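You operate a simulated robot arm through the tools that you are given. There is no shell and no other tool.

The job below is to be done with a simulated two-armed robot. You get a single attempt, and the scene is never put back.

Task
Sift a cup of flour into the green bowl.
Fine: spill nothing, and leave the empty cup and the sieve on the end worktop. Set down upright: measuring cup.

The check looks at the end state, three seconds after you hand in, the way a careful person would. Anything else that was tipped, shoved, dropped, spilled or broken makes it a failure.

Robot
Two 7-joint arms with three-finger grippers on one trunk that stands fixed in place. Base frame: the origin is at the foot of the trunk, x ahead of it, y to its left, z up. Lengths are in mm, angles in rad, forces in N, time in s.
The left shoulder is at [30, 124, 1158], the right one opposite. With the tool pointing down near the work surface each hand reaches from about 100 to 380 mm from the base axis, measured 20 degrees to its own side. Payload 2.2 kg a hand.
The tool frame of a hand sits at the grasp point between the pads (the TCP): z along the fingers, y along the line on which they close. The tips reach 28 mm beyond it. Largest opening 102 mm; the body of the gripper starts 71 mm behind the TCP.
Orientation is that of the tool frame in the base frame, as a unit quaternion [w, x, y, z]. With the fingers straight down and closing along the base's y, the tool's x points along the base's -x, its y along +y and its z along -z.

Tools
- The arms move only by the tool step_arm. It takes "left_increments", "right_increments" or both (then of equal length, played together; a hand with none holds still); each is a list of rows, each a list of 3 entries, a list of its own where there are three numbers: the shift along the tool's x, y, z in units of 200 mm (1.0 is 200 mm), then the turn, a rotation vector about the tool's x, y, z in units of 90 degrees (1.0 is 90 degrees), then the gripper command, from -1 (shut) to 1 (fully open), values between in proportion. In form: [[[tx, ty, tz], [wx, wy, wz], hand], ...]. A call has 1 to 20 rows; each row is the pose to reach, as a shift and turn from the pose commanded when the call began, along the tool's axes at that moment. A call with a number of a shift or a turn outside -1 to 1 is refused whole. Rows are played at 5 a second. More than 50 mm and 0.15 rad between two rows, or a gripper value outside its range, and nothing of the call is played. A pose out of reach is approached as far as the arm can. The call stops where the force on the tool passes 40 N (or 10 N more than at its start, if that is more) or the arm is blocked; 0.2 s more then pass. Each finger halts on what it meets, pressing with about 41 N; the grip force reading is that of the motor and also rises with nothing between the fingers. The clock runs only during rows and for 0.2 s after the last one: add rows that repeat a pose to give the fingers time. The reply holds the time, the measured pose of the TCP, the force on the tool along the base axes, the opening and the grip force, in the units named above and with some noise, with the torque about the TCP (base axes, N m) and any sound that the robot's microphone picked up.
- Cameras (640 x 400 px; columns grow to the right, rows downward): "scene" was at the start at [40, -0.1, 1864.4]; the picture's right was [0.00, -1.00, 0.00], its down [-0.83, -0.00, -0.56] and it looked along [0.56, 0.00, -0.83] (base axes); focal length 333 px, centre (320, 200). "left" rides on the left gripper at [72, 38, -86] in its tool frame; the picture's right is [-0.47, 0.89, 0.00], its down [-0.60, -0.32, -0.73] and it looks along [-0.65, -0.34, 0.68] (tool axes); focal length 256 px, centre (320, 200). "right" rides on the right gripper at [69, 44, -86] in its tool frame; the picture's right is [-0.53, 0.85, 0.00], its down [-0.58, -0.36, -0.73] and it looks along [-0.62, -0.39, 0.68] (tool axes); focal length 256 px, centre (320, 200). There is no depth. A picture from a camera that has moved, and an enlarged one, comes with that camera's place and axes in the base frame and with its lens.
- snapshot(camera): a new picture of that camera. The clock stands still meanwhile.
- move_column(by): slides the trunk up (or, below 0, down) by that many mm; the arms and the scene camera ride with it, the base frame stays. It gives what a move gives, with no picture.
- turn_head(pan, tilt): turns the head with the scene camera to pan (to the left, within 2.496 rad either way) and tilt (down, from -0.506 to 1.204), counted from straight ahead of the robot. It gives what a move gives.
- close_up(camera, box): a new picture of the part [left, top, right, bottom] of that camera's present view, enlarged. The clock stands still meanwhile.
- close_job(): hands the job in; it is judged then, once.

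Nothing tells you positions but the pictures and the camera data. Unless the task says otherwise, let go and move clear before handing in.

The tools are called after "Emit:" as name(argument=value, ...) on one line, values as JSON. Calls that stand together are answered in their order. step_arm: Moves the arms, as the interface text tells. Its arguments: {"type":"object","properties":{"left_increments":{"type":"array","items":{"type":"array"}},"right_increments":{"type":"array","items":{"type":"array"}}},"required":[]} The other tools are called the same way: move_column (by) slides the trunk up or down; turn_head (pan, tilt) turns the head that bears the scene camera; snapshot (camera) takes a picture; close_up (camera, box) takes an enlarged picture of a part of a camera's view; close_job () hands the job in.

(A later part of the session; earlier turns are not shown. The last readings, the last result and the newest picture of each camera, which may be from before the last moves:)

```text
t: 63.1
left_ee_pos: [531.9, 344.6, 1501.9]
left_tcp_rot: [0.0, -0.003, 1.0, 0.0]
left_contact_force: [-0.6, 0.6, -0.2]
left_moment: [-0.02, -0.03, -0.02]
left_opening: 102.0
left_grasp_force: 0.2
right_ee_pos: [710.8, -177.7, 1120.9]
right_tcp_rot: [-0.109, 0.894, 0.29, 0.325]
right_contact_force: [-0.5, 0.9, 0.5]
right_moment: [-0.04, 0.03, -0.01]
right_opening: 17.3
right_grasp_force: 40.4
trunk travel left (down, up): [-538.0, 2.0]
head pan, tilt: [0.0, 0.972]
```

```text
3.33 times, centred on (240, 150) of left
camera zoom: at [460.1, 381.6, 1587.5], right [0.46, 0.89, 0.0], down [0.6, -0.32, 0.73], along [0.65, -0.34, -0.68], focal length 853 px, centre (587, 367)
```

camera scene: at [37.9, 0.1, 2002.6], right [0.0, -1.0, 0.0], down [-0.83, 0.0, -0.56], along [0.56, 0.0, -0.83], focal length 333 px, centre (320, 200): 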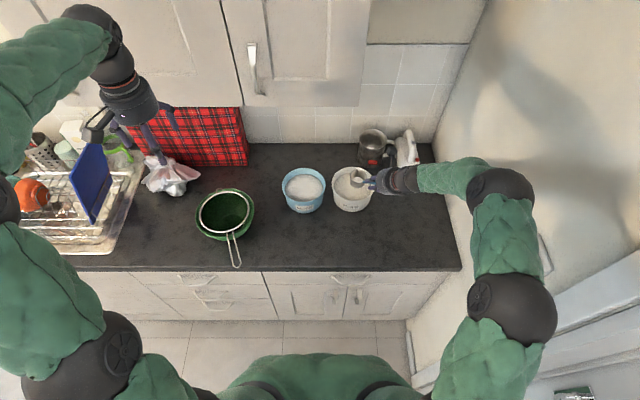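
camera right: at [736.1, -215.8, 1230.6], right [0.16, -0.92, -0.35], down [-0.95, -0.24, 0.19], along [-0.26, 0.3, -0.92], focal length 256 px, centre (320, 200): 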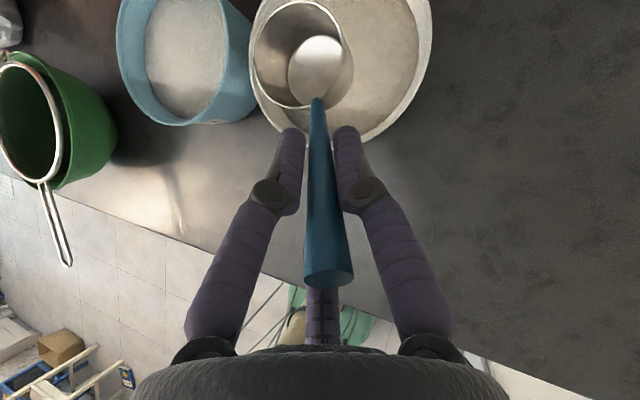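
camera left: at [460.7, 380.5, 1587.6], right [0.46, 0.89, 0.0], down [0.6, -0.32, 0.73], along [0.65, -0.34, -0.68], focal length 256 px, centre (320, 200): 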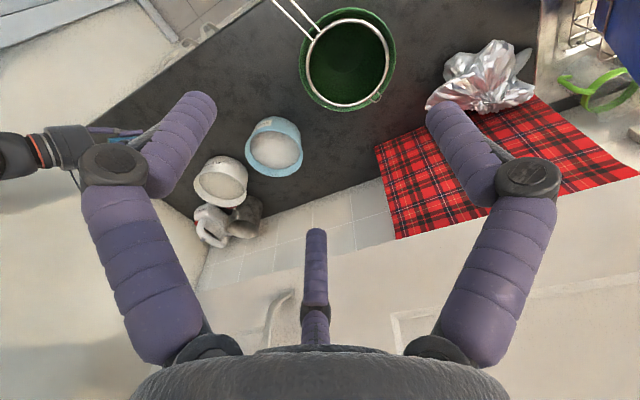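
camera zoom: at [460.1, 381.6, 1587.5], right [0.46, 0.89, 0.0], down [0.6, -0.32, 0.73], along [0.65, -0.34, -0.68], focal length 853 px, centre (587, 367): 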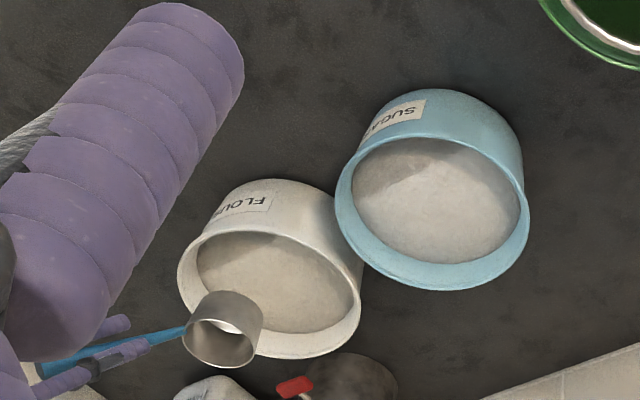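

The cup is level over the tub, centred near (793,-127). Now the scoop: tilt the lip forward moderately, dip in at the near side, sweep forward and level out beneath the surface, all within comfortable reach.

Emit:
step_arm(right_increments=[[[0.0075, 0, 0.0455], [0, -0.089, 0], -1], [[0.016, 0, 0.099], [0, -0.178, 0], -1], [[0.024, 0, 0.16], [0, -0.267, 0], -1], [[-0.028, 0, 0.221], [0, -0.267, 0], -1], [[-0.069, 0, 0.278], [0, -0.267, 0], -1], [[-0.069, 0, 0.278], [0, -0.267, 0], -1]])

Emit:
snapshot(camera="right")

Emit:
close_up(camera="left", box=[160, 90, 320, 210])

```text
t: 64.5
left_ee_pos: [533.3, 345.7, 1500.9]
left_tcp_rot: [-0.001, -0.002, 1.0, 0.0]
left_contact_force: [-0.2, 0.2, -0.4]
left_moment: [0.0, 0.02, 0.01]
left_opening: 102.1
left_grasp_force: 0.2
right_ee_pos: [732.8, -164.8, 1066.2]
right_tcp_rot: [-0.045, 0.942, 0.304, 0.132]
right_contact_force: [0.6, -0.3, -1.3]
right_moment: [-0.02, -0.01, -0.02]
right_opening: 17.4
right_grasp_force: 41.2
trunk travel left (down, up): [-538.0, 2.0]
head pan, tilt: [0.0, 0.972]
```

```text
taken
camera right: at [793.6, -175.2, 1167.4], right [0.08, -0.99, -0.15], down [-0.82, -0.15, 0.54], along [-0.56, 0.08, -0.82], focal length 256 px, centre (320, 200)
```

right: 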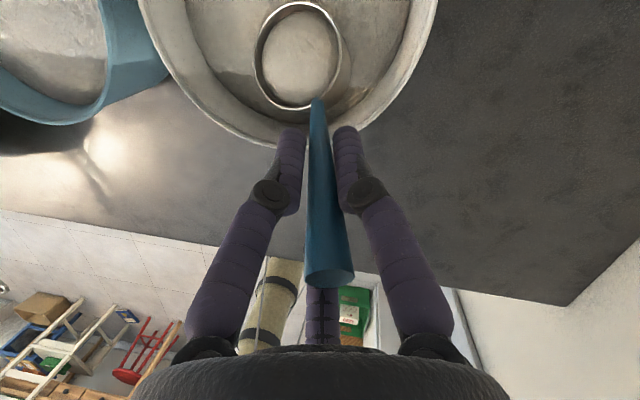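

```text
3.33 times, centred on (240, 150) of left
camera zoom: at [462.2, 381.6, 1586.7], right [0.46, 0.89, 0.0], down [0.6, -0.32, 0.73], along [0.65, -0.34, -0.68], focal length 853 px, centre (587, 367)
```

zoom: 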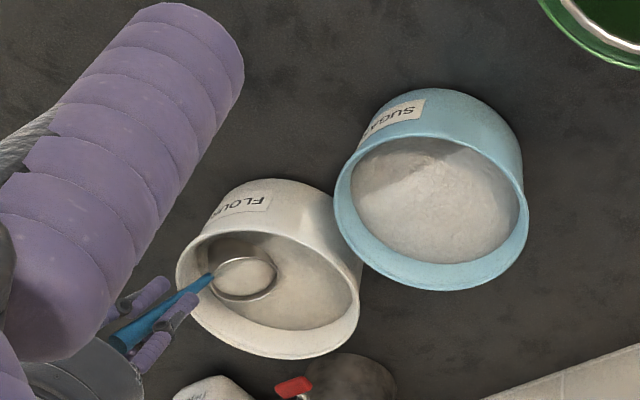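

The flour stands higher in the tub than I judged, and the cup is already partly filled at this depth. I'll continue with a slightly shallower sweep forward and level out under the surface.

Emit:
step_arm(right_increments=[[[-0.005, 0, 0.071], [0, 0, 0], -1], [[0.016, 0, 0.108], [0, 0, 0], -1], [[0.05, 0, 0.134], [0, 0, 0], -1], [[0.087, 0, 0.15], [0, 0, 0], -1], [[0.079, 0, 0.177], [0, 0.067, 0], -1], [[0.069, 0, 0.207], [0, 0.133, 0], -1], [[0.056, 0, 0.24], [0, 0.2, 0], -1], [[0.038, 0, 0.269], [0, 0.267, 0], -1], [[0.038, 0, 0.269], [0, 0.267, 0], -1], [[0.038, 0, 0.269], [0, 0.267, 0], -1]])

Emit:
snapshot(camera="right")

Emit:
close_up(camera="left", box=[160, 90, 320, 210])

Emit:
close_up(camera="scene", box=[310, 140, 430, 230])

```text
t: 66.7
left_ee_pos: [534.3, 345.6, 1501.6]
left_tcp_rot: [0.001, -0.002, 1.0, 0.0]
left_contact_force: [-0.4, -1.0, -1.1]
left_moment: [0.03, -0.02, 0.01]
left_opening: 101.9
left_grasp_force: 0.0
right_ee_pos: [750.9, -152.4, 1016.3]
right_tcp_rot: [-0.106, 0.894, 0.287, 0.327]
right_contact_force: [-0.3, -0.8, -0.7]
right_moment: [-0.03, 0.05, 0.01]
right_opening: 14.9
right_grasp_force: 41.0
trunk travel left (down, up): [-538.0, 2.0]
head pan, tilt: [0.0, 0.972]
```

```text
taken
camera right: at [775.8, -189.1, 1125.7], right [0.16, -0.92, -0.35], down [-0.95, -0.24, 0.19], along [-0.26, 0.3, -0.92], focal length 256 px, centre (320, 200)
```

right: 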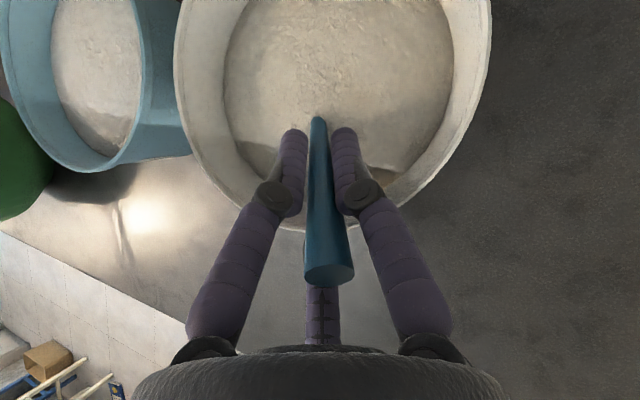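

```text
3.33 times, centred on (240, 150) of left
camera zoom: at [461.9, 381.1, 1586.9], right [0.46, 0.89, 0.0], down [0.6, -0.32, 0.73], along [0.65, -0.34, -0.68], focal length 853 px, centre (587, 367)
```

zoom: 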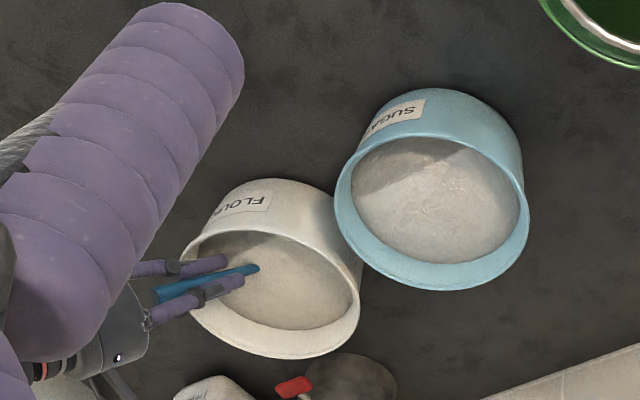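

```text
4.44 times, centred on (370, 185) of scene
camera zoom: at [40.1, -0.4, 2002.6], right [0.0, -1.0, 0.0], down [-0.83, 0.0, -0.56], along [0.56, 0.0, -0.83], focal length 1480 px, centre (98, 267)
```

zoom: 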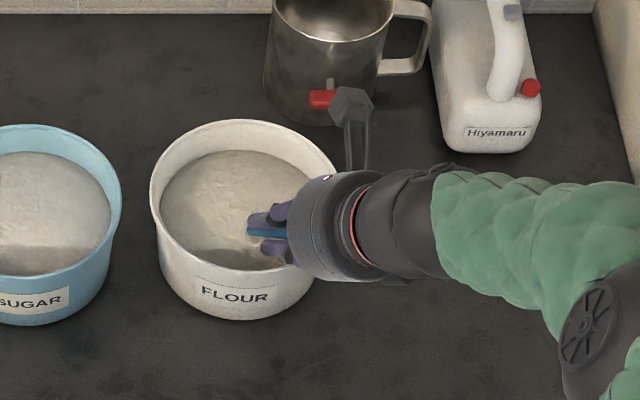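

The cup is fully buried in flour, though the handle slid a little in the grip. I'll lift slowly straight up and look while still above the tub.

Emit:
step_arm(right_increments=[[[0.019, 0, -0.023], [0, 0, 0], -1], [[0.039, 0, -0.046], [0, 0, 0], -1], [[0.058, 0, -0.069], [0, 0, 0], -1], [[0.077, 0, -0.092], [0, 0, 0], -1], [[0.096, 0, -0.115], [0, 0, 0], -1], [[0.116, 0, -0.138], [0, 0, 0], -1], [[0.145, 0, -0.172], [0, 0, 0], -1], [[0.145, 0, -0.172], [0, 0, 0], -1]])

Emit:
snapshot(camera="right")

Emit:
close_up(camera="left", box=[160, 90, 320, 210])

Emit:
close_up(camera="scene", box=[310, 140, 430, 230])

```text
t: 68.5
left_ee_pos: [533.8, 344.2, 1500.5]
left_tcp_rot: [0.0, -0.002, 1.0, 0.0]
left_contact_force: [0.7, -0.4, 0.3]
left_moment: [0.02, 0.0, 0.03]
left_opening: 101.8
left_grasp_force: 0.2
right_ee_pos: [750.3, -152.0, 1061.8]
right_tcp_rot: [-0.108, 0.894, 0.288, 0.326]
right_contact_force: [1.1, 0.4, -0.7]
right_moment: [-0.07, 0.06, -0.02]
right_opening: 14.7
right_grasp_force: 41.3
trunk travel left (down, up): [-538.0, 2.0]
head pan, tilt: [0.0, 0.972]
```

```text
taken
camera right: at [775.0, -189.6, 1171.2], right [0.16, -0.92, -0.35], down [-0.95, -0.24, 0.19], along [-0.26, 0.3, -0.92], focal length 256 px, centre (320, 200)
```

right: 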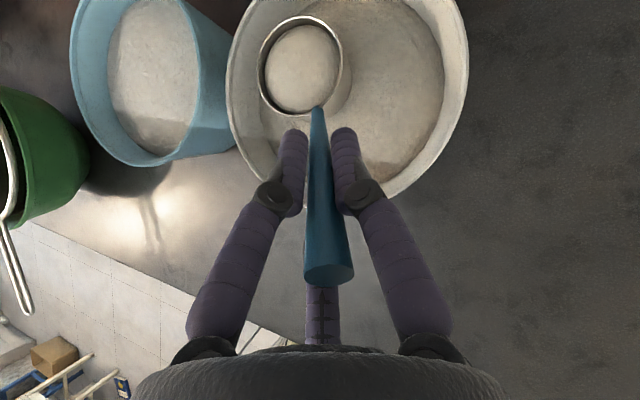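

```text
3.33 times, centred on (240, 150) of left
camera zoom: at [462.1, 381.3, 1586.8], right [0.46, 0.89, 0.0], down [0.6, -0.32, 0.73], along [0.65, -0.34, -0.68], focal length 853 px, centre (587, 367)
```

zoom: 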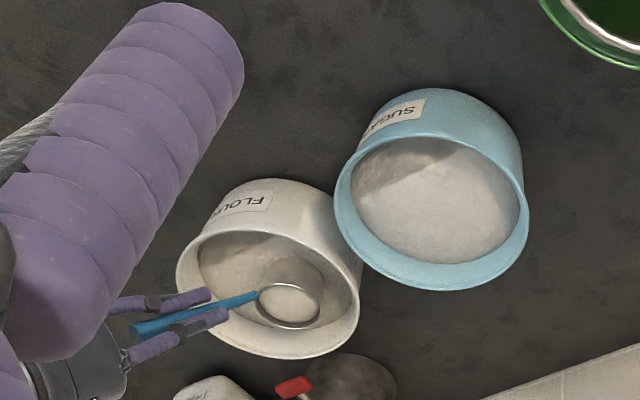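

```text
4.44 times, centred on (370, 185) of scene
camera zoom: at [40.4, -0.2, 2002.5], right [0.0, -1.0, 0.0], down [-0.83, 0.0, -0.56], along [0.56, 0.0, -0.83], focal length 1480 px, centre (98, 267)
```

zoom: 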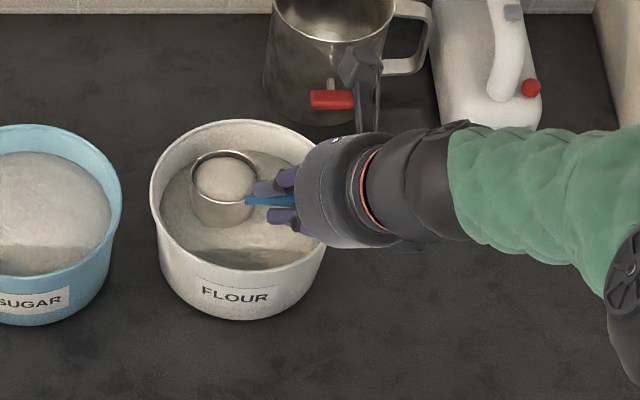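

The cup came up full of flour. I'll zoom in to check how level it is before carrying it.

Emit:
close_up(camera="scene", box=[335, 165, 391, 200])

Emit:
close_up(camera="right", box=[240, 0, 380, 130])

Emit:
close_up(camera="left", box=[205, 150, 275, 200])

```text
11.43 times, centred on (363, 182) of scene
camera zoom: at [40.4, -0.2, 2002.5], right [0.0, -1.0, 0.0], down [-0.83, 0.0, -0.56], along [0.56, 0.0, -0.83], focal length 3807 px, centre (-171, 400)
```

zoom: 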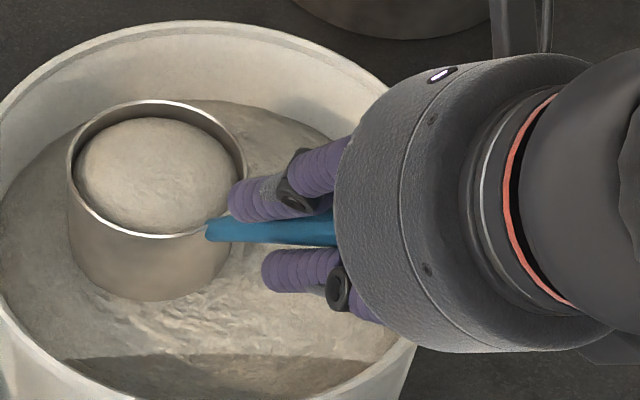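

```text
3.08 times, centred on (310, 65) of right
camera zoom: at [775.0, -189.6, 1171.2], right [0.16, -0.92, -0.35], down [-0.95, -0.24, 0.19], along [-0.26, 0.3, -0.92], focal length 788 px, centre (351, 615)
```

zoom: 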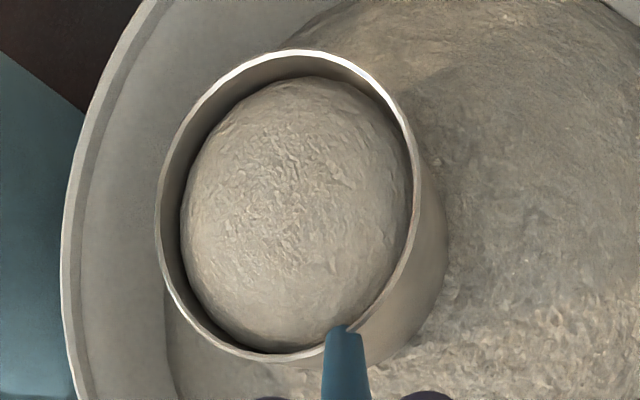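

```text
8.00 times, centred on (240, 175) of left
camera zoom: at [462.1, 381.3, 1586.8], right [0.46, 0.89, 0.0], down [0.6, -0.32, 0.73], along [0.65, -0.34, -0.68], focal length 2048 px, centre (960, 400)
```

zoom: 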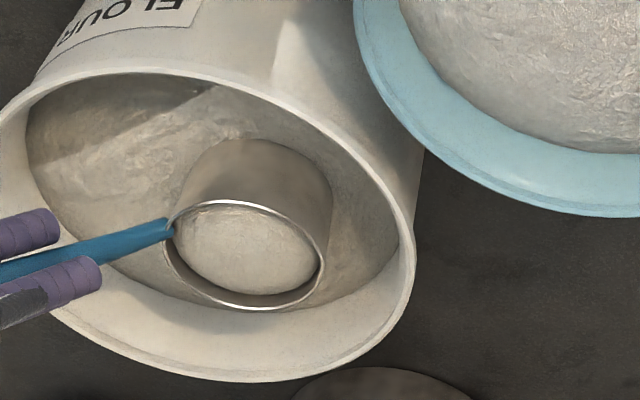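

The cup is full and level to within about a degree. Before carrying it I'll measure the sieve and bowl carefully.

Emit:
close_up(camera="scene", box=[170, 170, 282, 280])

Emit:
close_up(camera="left", box=[250, 0, 420, 120])

Emit:
snapshot(camera="scene")

```text
3.64 times, centred on (226, 225) of scene
camera zoom: at [40.4, -0.2, 2002.5], right [0.0, -1.0, 0.0], down [-0.83, 0.0, -0.56], along [0.56, 0.0, -0.83], focal length 1211 px, centre (662, 109)
```

zoom: 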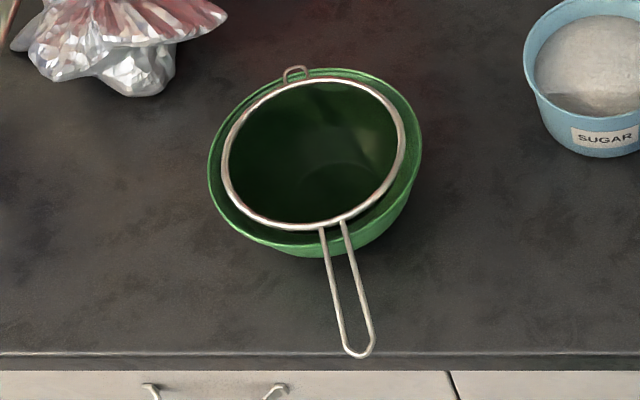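

```text
3.33 times, centred on (335, 60) of left
camera zoom: at [462.1, 381.3, 1586.8], right [0.46, 0.89, 0.0], down [0.6, -0.32, 0.73], along [0.65, -0.34, -0.68], focal length 853 px, centre (270, 667)
```

zoom: 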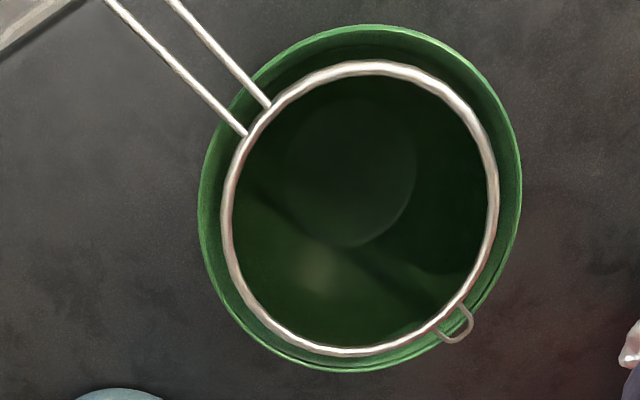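

```text
taken
camera scene: at [40.4, -0.2, 2002.5], right [0.0, -1.0, 0.0], down [-0.83, 0.0, -0.56], along [0.56, 0.0, -0.83], focal length 333 px, centre (320, 200)
```

scene: 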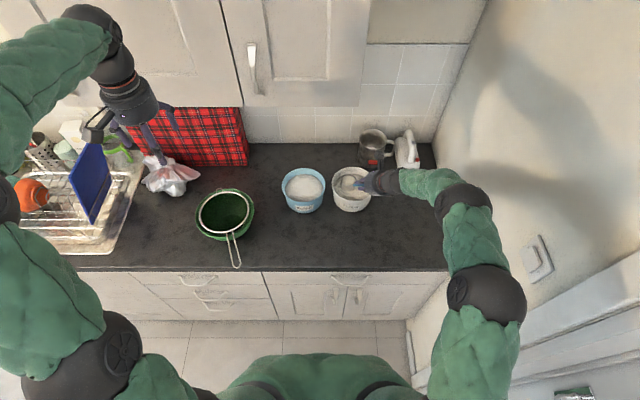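

The sieve's hoop is centred at about (664,337), z≈1013, some 177 mm across, with its handle running towards the robot. I'll lift the full cup clear and carry it slowly and level over the sugar towards the sieve.

Emit:
step_arm(right_increments=[[[0.02, 0, -0.024], [0, 0, 0], -1], [[0.055, 0, -0.065], [0, 0, 0], -1], [[0.1, 0, -0.119], [0, 0, 0], -1], [[0.145, 0, -0.173], [0, 0, 0], -1], [[0.19, 0, -0.226], [0, 0, 0], -1], [[0.23, 0, -0.274], [0, 0, 0], -1], [[0.257, 0, -0.306], [0, 0, 0], -1], [[0.257, 0, -0.306], [0, 0, 0], -1]])

Emit:
close_up(camera="right", box=[200, 0, 440, 150])

Emit:
close_up(camera="scene", box=[310, 140, 430, 230])

```text
t: 70.3
left_ee_pos: [533.1, 344.9, 1501.2]
left_tcp_rot: [0.0, -0.002, 1.0, 0.0]
left_contact_force: [0.2, 1.2, 0.8]
left_moment: [-0.01, 0.01, 0.0]
left_opening: 102.1
left_grasp_force: 0.0
right_ee_pos: [752.0, -151.9, 1140.9]
right_tcp_rot: [-0.109, 0.893, 0.29, 0.326]
right_contact_force: [-0.3, 0.7, -1.2]
right_moment: [-0.03, 0.05, -0.01]
right_opening: 14.8
right_grasp_force: 41.2
trunk travel left (down, up): [-538.0, 2.0]
head pan, tilt: [0.0, 0.972]
```

```text
2.67 times, centred on (320, 75) of right
camera zoom: at [775.4, -189.2, 1251.0], right [0.16, -0.92, -0.35], down [-0.95, -0.24, 0.19], along [-0.26, 0.3, -0.92], focal length 683 px, centre (320, 533)
```

zoom: 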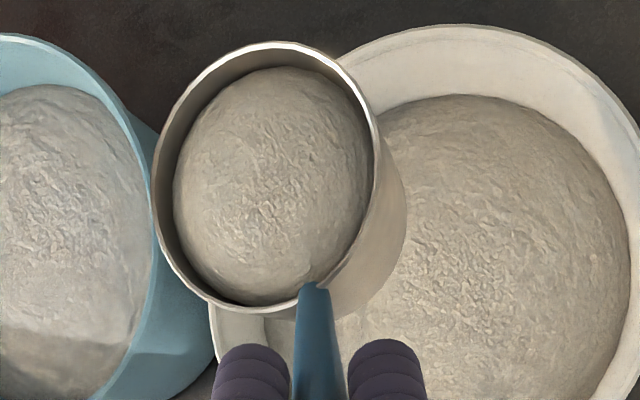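

```text
4.44 times, centred on (370, 185) of scene
camera zoom: at [40.4, -0.2, 2002.5], right [0.0, -1.0, 0.0], down [-0.83, 0.0, -0.56], along [0.56, 0.0, -0.83], focal length 1480 px, centre (98, 267)
```

zoom: 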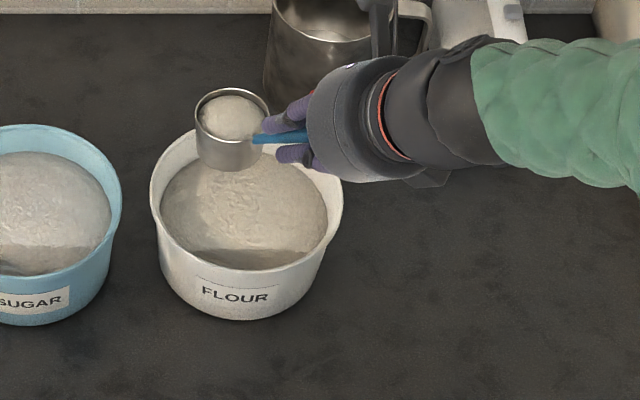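

Everything is in order: the tub is in place and the cup full. Now I'll carry it in three slow legs; here's the first.

Emit:
step_arm(right_increments=[[[0.009, -0.037, 0.008], [0, 0, 0], -1], [[0.026, -0.112, 0.023], [0, 0, 0], -1], [[0.053, -0.224, 0.046], [0, 0, 0], -1], [[0.079, -0.337, 0.068], [0, 0, 0], -1], [[0.105, -0.449, 0.091], [0, 0, 0], -1], [[0.131, -0.561, 0.114], [0, 0, 0], -1], [[0.154, -0.658, 0.134], [0, 0, 0], -1], [[0.17, -0.725, 0.147], [0, 0, 0], -1], [[0.175, -0.748, 0.152], [0, 0, 0], -1]])

Emit:
snapshot(camera="scene")

Emit:
snapshot(camera="right")

```text
t: 72.3
left_ee_pos: [532.7, 345.1, 1501.5]
left_tcp_rot: [0.001, -0.001, 1.0, -0.001]
left_contact_force: [0.6, 0.4, 0.5]
left_moment: [0.02, 0.02, -0.01]
left_opening: 102.0
left_grasp_force: 0.1
right_ee_pos: [702.4, -4.8, 1142.2]
right_tcp_rot: [-0.108, 0.894, 0.288, 0.326]
right_contact_force: [0.9, 0.1, -1.9]
right_moment: [-0.04, 0.07, 0.0]
right_opening: 14.9
right_grasp_force: 41.4
trunk travel left (down, up): [-538.0, 2.0]
head pan, tilt: [0.0, 0.972]
```

```text
taken
camera scene: at [40.2, -0.1, 2002.6], right [0.0, -1.0, 0.0], down [-0.83, 0.0, -0.56], along [0.56, 0.0, -0.83], focal length 333 px, centre (320, 200)
```

scene: 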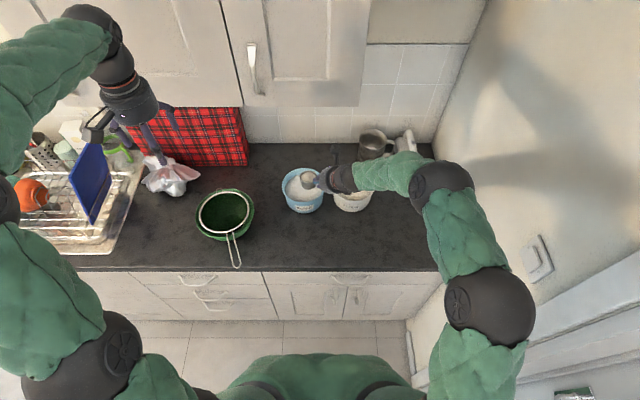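

```text
taken
camera right: at [725.6, -41.9, 1251.8], right [0.16, -0.92, -0.35], down [-0.95, -0.24, 0.19], along [-0.26, 0.3, -0.92], focal length 256 px, centre (320, 200)
```

right: 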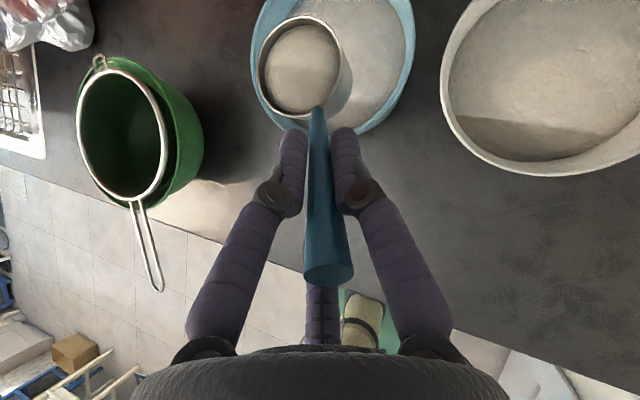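

The first leg went smoothly. Second leg.

Emit:
step_arm(right_increments=[[[0.009, -0.037, 0.008], [0, 0, 0], -1], [[0.026, -0.112, 0.023], [0, 0, 0], -1], [[0.053, -0.224, 0.046], [0, 0, 0], -1], [[0.079, -0.337, 0.068], [0, 0, 0], -1], [[0.105, -0.449, 0.091], [0, 0, 0], -1], [[0.131, -0.561, 0.114], [0, 0, 0], -1], [[0.154, -0.658, 0.134], [0, 0, 0], -1], [[0.17, -0.725, 0.147], [0, 0, 0], -1], [[0.175, -0.748, 0.152], [0, 0, 0], -1]])

Emit:
snapshot(camera="scene")

Emit:
snapshot(camera="right")

```text
t: 74.3
left_ee_pos: [533.3, 345.1, 1501.2]
left_tcp_rot: [0.0, -0.001, 1.0, 0.0]
left_contact_force: [-0.7, 0.3, -1.0]
left_moment: [-0.01, 0.02, -0.03]
left_opening: 102.2
left_grasp_force: 0.1
right_ee_pos: [651.1, 144.5, 1143.1]
right_tcp_rot: [-0.108, 0.894, 0.288, 0.325]
right_contact_force: [0.1, 0.2, -2.1]
right_moment: [-0.07, 0.05, -0.02]
right_opening: 15.1
right_grasp_force: 41.3
trunk travel left (down, up): [-538.0, 2.0]
head pan, tilt: [0.0, 0.972]
```

```text
taken
camera scene: at [40.2, 0.0, 2002.6], right [0.0, -1.0, 0.0], down [-0.83, 0.0, -0.56], along [0.56, 0.0, -0.83], focal length 333 px, centre (320, 200)
```

scene: 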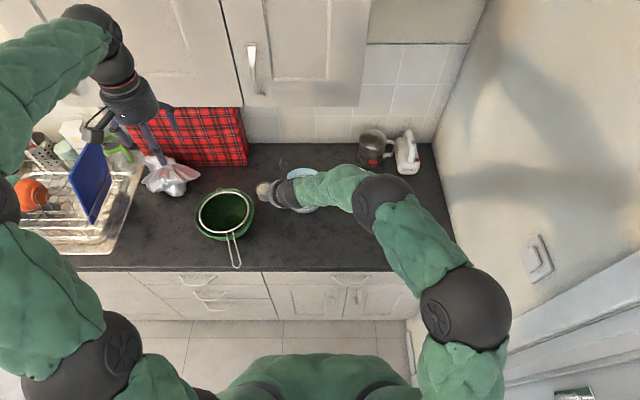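

```text
taken
camera right: at [675.1, 107.1, 1252.4], right [0.16, -0.92, -0.35], down [-0.95, -0.24, 0.19], along [-0.26, 0.3, -0.92], focal length 256 px, centre (320, 200)
```

right: 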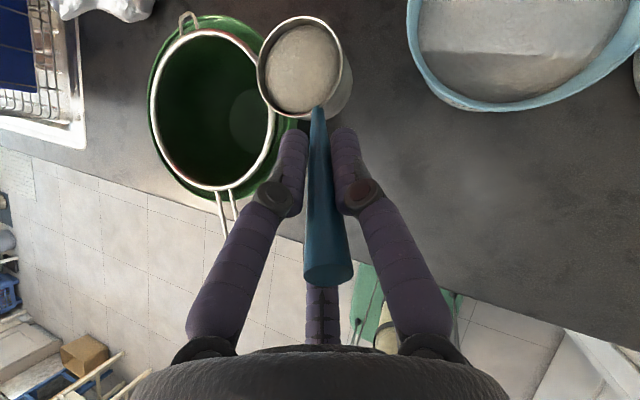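

Third leg, bringing the cup over the sieve's centre.

Emit:
step_arm(right_increments=[[[0.009, -0.037, 0.008], [0, 0, 0], -1], [[0.026, -0.112, 0.023], [0, 0, 0], -1], [[0.053, -0.224, 0.046], [0, 0, 0], -1], [[0.079, -0.337, 0.068], [0, 0, 0], -1], [[0.105, -0.449, 0.091], [0, 0, 0], -1], [[0.131, -0.561, 0.114], [0, 0, 0], -1], [[0.154, -0.658, 0.134], [0, 0, 0], -1], [[0.165, -0.7, 0.142], [0, 0, 0], -1], [[0.168, -0.715, 0.146], [0, 0, 0], -1]])

Emit:
snapshot(camera="scene")

Emit:
snapshot(camera="right")

Emit:
snapshot(camera="left")

```text
t: 76.3
left_ee_pos: [533.6, 346.0, 1502.5]
left_tcp_rot: [0.0, -0.001, 1.0, 0.0]
left_contact_force: [-0.8, -0.8, 0.5]
left_moment: [-0.01, -0.01, -0.01]
left_opening: 102.0
left_grasp_force: 0.0
right_ee_pos: [604.8, 288.0, 1141.3]
right_tcp_rot: [-0.108, 0.894, 0.289, 0.325]
right_contact_force: [1.4, 0.8, -1.7]
right_moment: [-0.04, 0.02, 0.01]
right_opening: 14.7
right_grasp_force: 41.3
trunk travel left (down, up): [-538.0, 2.0]
head pan, tilt: [0.0, 0.972]
```

```text
taken
camera scene: at [40.2, 0.3, 2002.6], right [0.0, -1.0, 0.0], down [-0.83, 0.0, -0.56], along [0.56, 0.0, -0.83], focal length 333 px, centre (320, 200)
```

scene: 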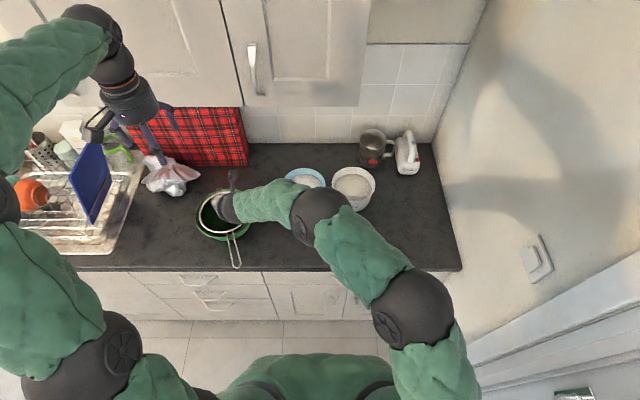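

```text
taken
camera right: at [628.2, 250.4, 1251.5], right [0.16, -0.92, -0.35], down [-0.95, -0.24, 0.19], along [-0.26, 0.3, -0.92], focal length 256 px, centre (320, 200)
```

right: 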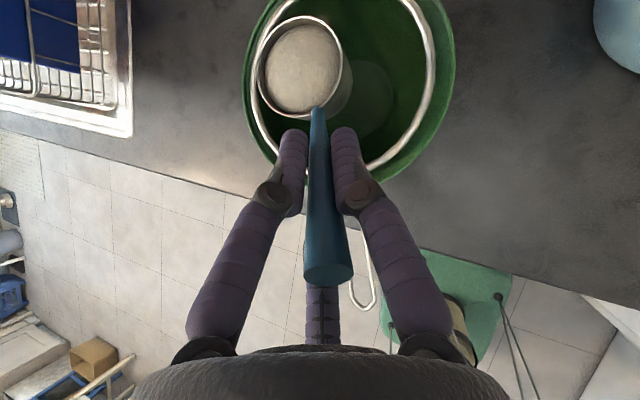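

```text
taken
camera left: at [461.9, 381.7, 1586.8], right [0.46, 0.89, 0.0], down [0.6, -0.32, 0.73], along [0.65, -0.34, -0.68], focal length 256 px, centre (320, 200)
```

left: 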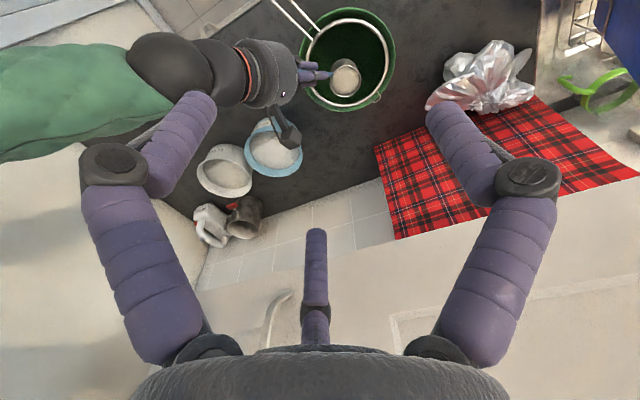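

The full cup hovers over the sieve's centre. I'll begin tipping: roll the hand slowly so the cup leans to the left over the sieve, keeping it centred.

Emit:
step_arm(right_increments=[[[0.0013, 0.018, 0], [0, 0, -0.0889], -1], [[0.005, 0.0358, 0], [0, 0, -0.1778], -1], [[0.0112, 0.0529, 0], [0, 0, -0.2667], -1], [[0.0198, 0.0689, 0], [0, 0, -0.3556], -1], [[0.0304, 0.0836, 0], [0, 0, -0.4444], -1], [[0.043, 0.0966, 0], [0, 0, -0.5333], -1], [[0.0573, 0.1078, 0], [0, 0, -0.6222], -1], [[0.0573, 0.1078, 0], [0, 0, -0.6222], -1]])

Emit:
snapshot(camera="right")

Emit:
close_up(camera="left", box=[240, 0, 420, 140])

Emit:
close_up(camera="scene", box=[170, 150, 300, 280])

```text
t: 78.1
left_ee_pos: [533.0, 344.1, 1500.4]
left_tcp_rot: [0.0, -0.002, 1.0, 0.0]
left_contact_force: [0.2, 0.8, 0.2]
left_moment: [-0.01, 0.0, -0.01]
left_opening: 102.0
left_grasp_force: 0.0
right_ee_pos: [622.7, 273.6, 1149.6]
right_tcp_rot: [0.058, 0.653, 0.675, 0.338]
right_contact_force: [1.4, -0.2, -1.3]
right_moment: [-0.05, 0.03, 0.01]
right_opening: 14.7
right_grasp_force: 41.4
trunk travel left (down, up): [-538.0, 2.0]
head pan, tilt: [0.0, 0.972]
```

```text
taken
camera right: at [606.1, 301.6, 1262.7], right [0.79, -0.56, 0.26], down [-0.61, -0.78, 0.16], along [0.11, -0.28, -0.95], focal length 256 px, centre (320, 200)
```

right: 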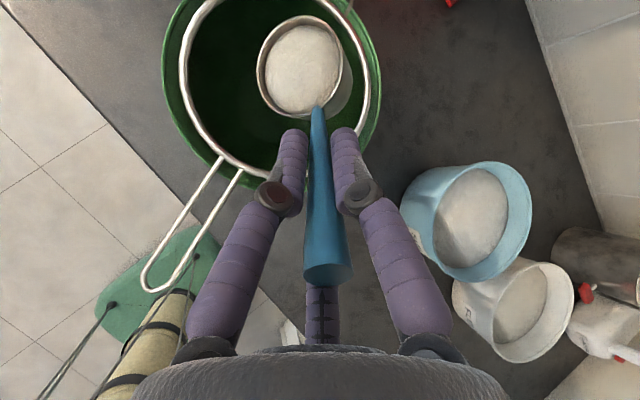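

```text
2.86 times, centred on (330, 70) of left
camera zoom: at [461.8, 381.6, 1586.9], right [0.46, 0.89, 0.0], down [0.6, -0.32, 0.73], along [0.65, -0.34, -0.68], focal length 731 px, centre (291, 571)
```

zoom: 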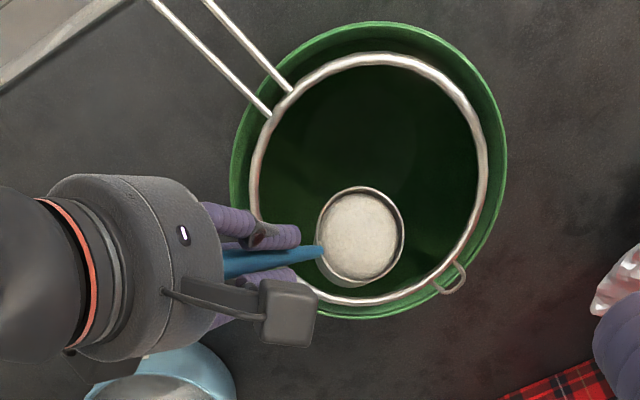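

```text
3.08 times, centred on (235, 215) of scene
camera zoom: at [40.0, 0.2, 2002.6], right [0.0, -1.0, 0.0], down [-0.83, 0.0, -0.56], along [0.56, 0.0, -0.83], focal length 1025 px, centre (582, 154)
```

zoom: 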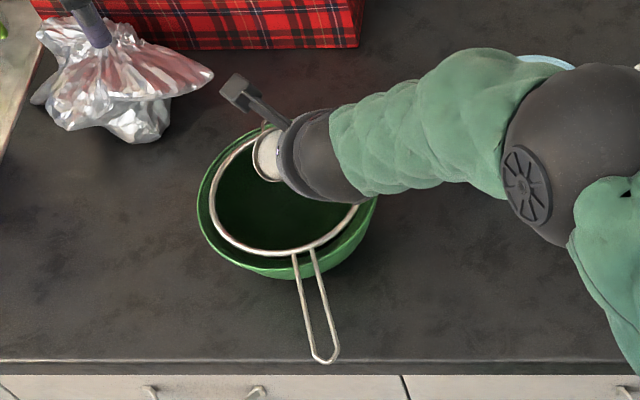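

No flour has left yet at this lean and the cup is well centred. I'll roll further.

Emit:
step_arm(right_increments=[[[0.0013, 0.018, 0], [0, 0, -0.0889], -1], [[0.005, 0.0358, 0], [0, 0, -0.1778], -1], [[0.0112, 0.0529, 0], [0, 0, -0.2667], -1], [[0.0198, 0.0689, 0], [0, 0, -0.3556], -1], [[0.0304, 0.0836, 0], [0, 0, -0.4444], -1], [[0.043, 0.0966, 0], [0, 0, -0.5333], -1], [[0.0573, 0.1078, 0], [0, 0, -0.6222], -1], [[0.0731, 0.1169, 0], [0, 0, -0.711], -1], [[0.0898, 0.1236, 0], [0, 0, -0.8], -1], [[0.0898, 0.1236, 0], [0, 0, -0.8], -1]])

Emit:
snapshot(camera="right")

Emit:
close_up(camera="left", box=[240, 0, 420, 140])

Emit:
close_up(camera="scene", box=[170, 150, 300, 280])

```text
t: 80.3
left_ee_pos: [533.6, 345.7, 1501.4]
left_tcp_rot: [0.001, -0.002, 1.0, 0.0]
left_contact_force: [0.1, -1.1, -0.9]
left_moment: [-0.02, 0.0, -0.02]
left_opening: 102.3
left_grasp_force: 0.1
right_ee_pos: [640.7, 288.3, 1168.7]
right_tcp_rot: [0.246, 0.132, 0.93, 0.239]
right_contact_force: [-0.2, 0.5, -1.2]
right_moment: [-0.07, 0.06, 0.01]
right_opening: 14.9
right_grasp_force: 41.0
trunk travel left (down, up): [-538.0, 2.0]
head pan, tilt: [0.0, 0.972]
```

```text
taken
camera right: at [544.2, 318.0, 1229.2], right [0.56, 0.53, 0.64], down [0.06, -0.8, 0.6], along [0.83, -0.3, -0.48], focal length 256 px, centre (320, 200)
```

right: 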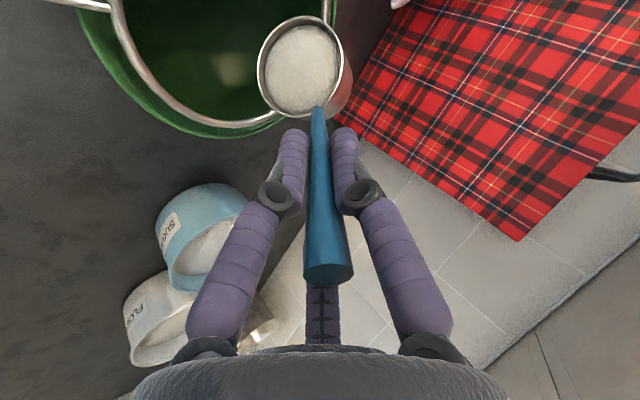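

```text
2.86 times, centred on (330, 70) of left
camera zoom: at [461.9, 381.5, 1586.9], right [0.46, 0.89, 0.0], down [0.6, -0.32, 0.73], along [0.65, -0.34, -0.68], focal length 731 px, centre (291, 571)
```

zoom: 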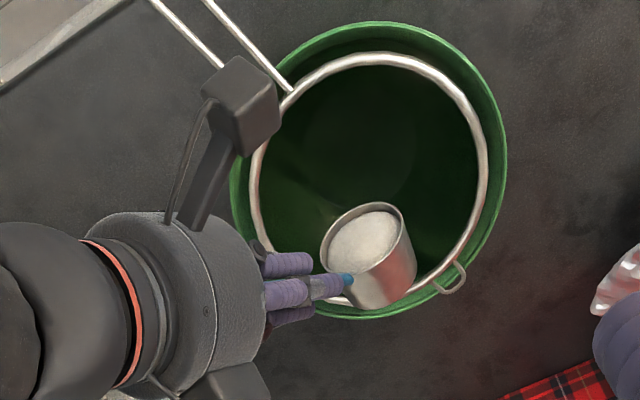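

```text
3.08 times, centred on (235, 215) of scene
camera zoom: at [40.1, 0.0, 2002.6], right [0.0, -1.0, 0.0], down [-0.83, 0.0, -0.56], along [0.56, 0.0, -0.83], focal length 1025 px, centre (582, 154)
```

zoom: 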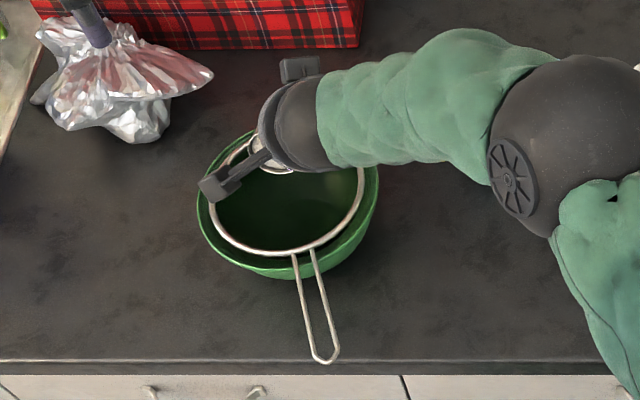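

The flour still sits in the cup at about 70°, with the mouth now facing the robot. I'll pitch the hand up so the mouth turns further down, keeping the cup over the sieve's centre.

Emit:
step_arm(right_increments=[[[0.038, -0.012, -0.01], [-0.0252, -0.0591, -0.0264], -1], [[0.077, -0.026, -0.015], [-0.0504, -0.1182, -0.0528], -1], [[0.115, -0.041, -0.017], [-0.0756, -0.1773, -0.0791], -1], [[0.152, -0.059, -0.014], [-0.1008, -0.2364, -0.1055], -1], [[0.152, -0.059, -0.014], [-0.1008, -0.2364, -0.1055], -1], [[0.152, -0.059, -0.014], [-0.1008, -0.2364, -0.1055], -1]])

Emit:
snapshot(camera="right")

Emit:
close_up(camera="left", box=[240, 0, 420, 140])

Emit:
close_up(camera="scene", box=[170, 150, 300, 280])

```text
t: 81.7
left_ee_pos: [532.4, 344.7, 1500.9]
left_tcp_rot: [0.0, -0.003, 1.0, -0.001]
left_contact_force: [0.1, 0.4, 0.8]
left_moment: [0.01, 0.03, 0.0]
left_opening: 101.9
left_grasp_force: 0.1
right_ee_pos: [613.1, 287.6, 1153.7]
right_tcp_rot: [0.441, 0.079, 0.855, 0.262]
right_contact_force: [-0.1, -0.4, -0.7]
right_moment: [-0.03, 0.03, -0.03]
right_opening: 14.6
right_grasp_force: 41.0
trunk travel left (down, up): [-538.0, 2.0]
head pan, tilt: [0.0, 0.972]
```

```text
taken
camera right: at [498.6, 318.6, 1166.4], right [0.24, 0.52, 0.82], down [-0.2, -0.8, 0.57], along [0.95, -0.3, -0.08], focal length 256 px, centre (320, 200)
```

right: 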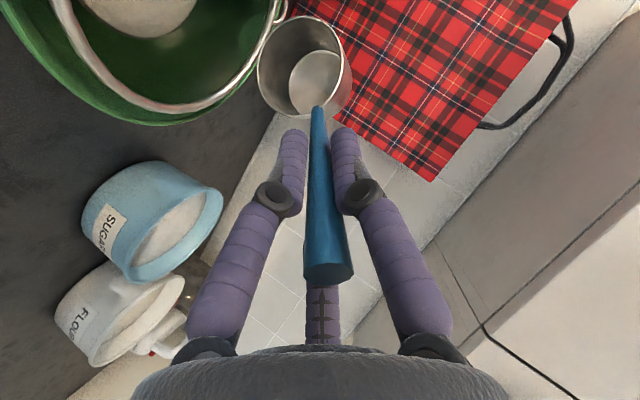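

```text
2.86 times, centred on (330, 70) of left
camera zoom: at [461.8, 381.6, 1586.9], right [0.46, 0.89, 0.0], down [0.6, -0.32, 0.73], along [0.65, -0.34, -0.68], focal length 731 px, centre (291, 571)
```

zoom: 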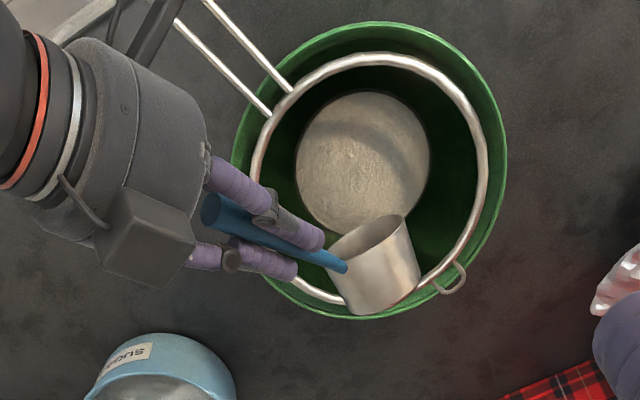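

```text
3.08 times, centred on (235, 215) of scene
camera zoom: at [40.1, 0.2, 2002.6], right [0.0, -1.0, 0.0], down [-0.83, 0.0, -0.56], along [0.56, 0.0, -0.83], focal length 1025 px, centre (582, 154)
```

zoom: 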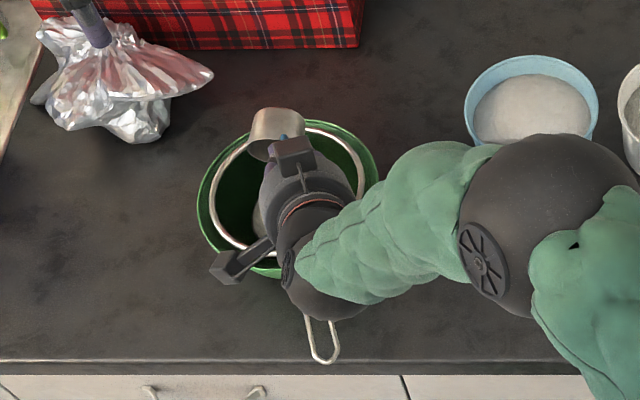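

The flour has dropped into the sieve in one neat heap and the cup looks empty. I'll check closely inside the cup.

Emit:
close_up(camera="right", box=[230, 0, 390, 130])

Emit:
close_up(camera="left", box=[300, 10, 400, 120])

```text
3.08 times, centred on (310, 65) of right
camera zoom: at [498.6, 318.6, 1166.4], right [0.24, 0.52, 0.82], down [-0.2, -0.8, 0.57], along [0.95, -0.3, -0.08], focal length 788 px, centre (351, 615)
```

zoom: 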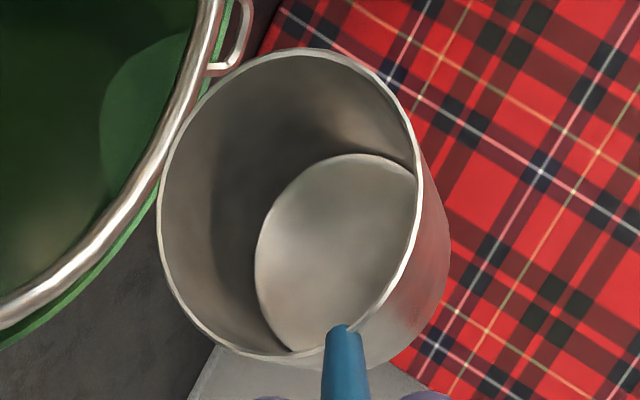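

```text
3.64 times, centred on (350, 65) of left
camera zoom: at [461.8, 381.6, 1586.9], right [0.46, 0.89, 0.0], down [0.6, -0.32, 0.73], along [0.65, -0.34, -0.68], focal length 931 px, centre (211, 691)
```

zoom: 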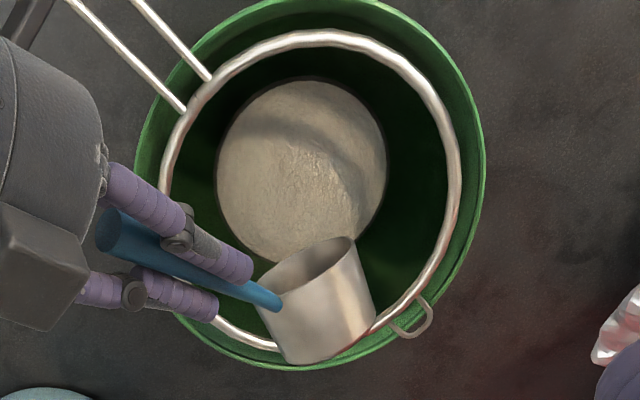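

The cup is empty and all the flour sits in the sieve. I'll now bring the cup upright again, raising it clear of the sieve as I go.

Emit:
step_arm(right_increments=[[[-0.048, 0.008, 0.01], [0.0252, 0.0591, 0.0264], -1], [[-0.096, 0.016, 0.02], [0.0504, 0.1182, 0.0528], -1], [[-0.143, 0.024, 0.03], [0.0756, 0.1773, 0.0791], -1], [[-0.191, 0.032, 0.04], [0.1008, 0.2364, 0.1055], -1], [[-0.191, 0.032, 0.04], [0.1008, 0.2364, 0.1055], -1]])

Emit:
step_arm(right_increments=[[[0, 0, 0], [0, 0, 0.09], -1], [[0, 0, 0], [0, 0, 0.18], -1], [[0, 0, 0], [0, 0, 0.27], -1], [[0, 0, 0], [0, 0, 0.36], -1], [[0, 0, 0], [0, 0, 0.45], -1], [[0, 0, 0], [0, 0, 0.54], -1], [[0, 0, 0], [0, 0, 0.63], -1], [[0, 0, 0], [0, 0, 0.71], -1], [[0, 0, 0], [0, 0, 0.71], -1]])

Emit:
step_arm(right_increments=[[[0, 0, 0], [0, 0, 0.09], -1], [[0, 0, 0], [0, 0, 0.18], -1], [[0, 0, 0], [0, 0, 0.27], -1], [[0, 0, 0], [0, 0, 0.36], -1], [[0, 0, 0], [0, 0, 0.45], -1], [[0, 0, 0], [0, 0, 0.54], -1], [[0, 0, 0], [0, 0, 0.63], -1], [[0, 0, 0], [0, 0, 0.71], -1], [[0, 0, 0], [0, 0, 0.71], -1]])

Emit:
snapshot(camera="right")

Emit:
snapshot(camera="scene")

```text
t: 82.9
left_ee_pos: [532.8, 345.7, 1501.2]
left_tcp_rot: [0.0, -0.002, 1.0, 0.0]
left_contact_force: [0.1, -0.9, -0.5]
left_moment: [-0.01, -0.03, -0.01]
left_opening: 102.0
left_grasp_force: 0.2
right_ee_pos: [639.9, 283.6, 1179.8]
right_tcp_rot: [0.245, 0.132, 0.93, 0.24]
right_contact_force: [-0.5, -1.1, -0.1]
right_moment: [-0.01, 0.03, 0.01]
right_opening: 14.6
right_grasp_force: 41.5
trunk travel left (down, up): [-538.0, 2.0]
head pan, tilt: [0.0, 0.972]
```

```text
t: 84.9
left_ee_pos: [534.1, 345.1, 1502.4]
left_tcp_rot: [0.001, -0.002, 1.0, 0.0]
left_contact_force: [0.9, 0.4, 0.3]
left_moment: [-0.03, 0.01, -0.03]
left_opening: 101.9
left_grasp_force: 0.0
right_ee_pos: [641.8, 282.9, 1179.6]
right_tcp_rot: [0.081, 0.605, 0.718, 0.334]
right_contact_force: [-0.3, 0.2, -1.0]
right_moment: [-0.02, 0.03, -0.03]
right_opening: 14.7
right_grasp_force: 40.5
trunk travel left (down, up): [-538.0, 2.0]
head pan, tilt: [0.0, 0.972]
```

```text
t: 86.9
left_ee_pos: [532.8, 345.2, 1500.8]
left_tcp_rot: [0.001, -0.002, 1.0, 0.001]
left_contact_force: [0.1, -0.4, 0.1]
left_moment: [0.0, -0.03, 0.02]
left_opening: 102.0
left_grasp_force: 0.0
right_ee_pos: [640.2, 283.4, 1179.2]
right_tcp_rot: [-0.108, 0.894, 0.29, 0.325]
right_contact_force: [-0.1, 0.6, -0.6]
right_moment: [-0.01, 0.03, -0.04]
right_opening: 14.7
right_grasp_force: 40.6
trunk travel left (down, up): [-538.0, 2.0]
head pan, tilt: [0.0, 0.972]
```

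```text
taken
camera right: at [664.9, 246.3, 1289.4], right [0.17, -0.92, -0.35], down [-0.95, -0.24, 0.19], along [-0.26, 0.3, -0.92], focal length 256 px, centre (320, 200)
```

right: 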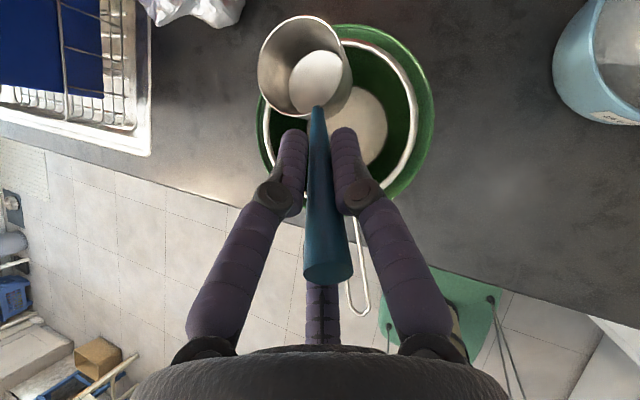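

```text
taken
camera scene: at [40.2, 0.1, 2002.6], right [0.0, -1.0, 0.0], down [-0.83, 0.0, -0.56], along [0.56, 0.0, -0.83], focal length 333 px, centre (320, 200)
```

scene: 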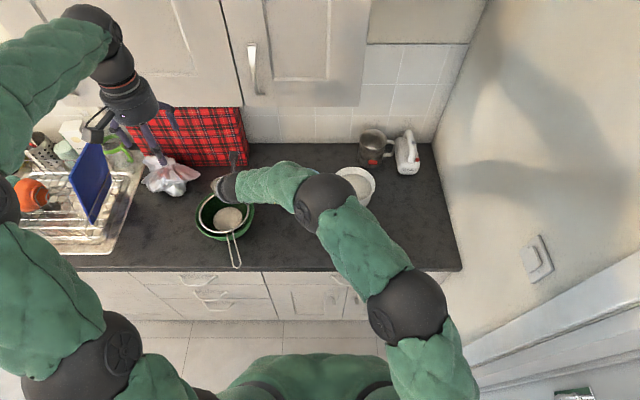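

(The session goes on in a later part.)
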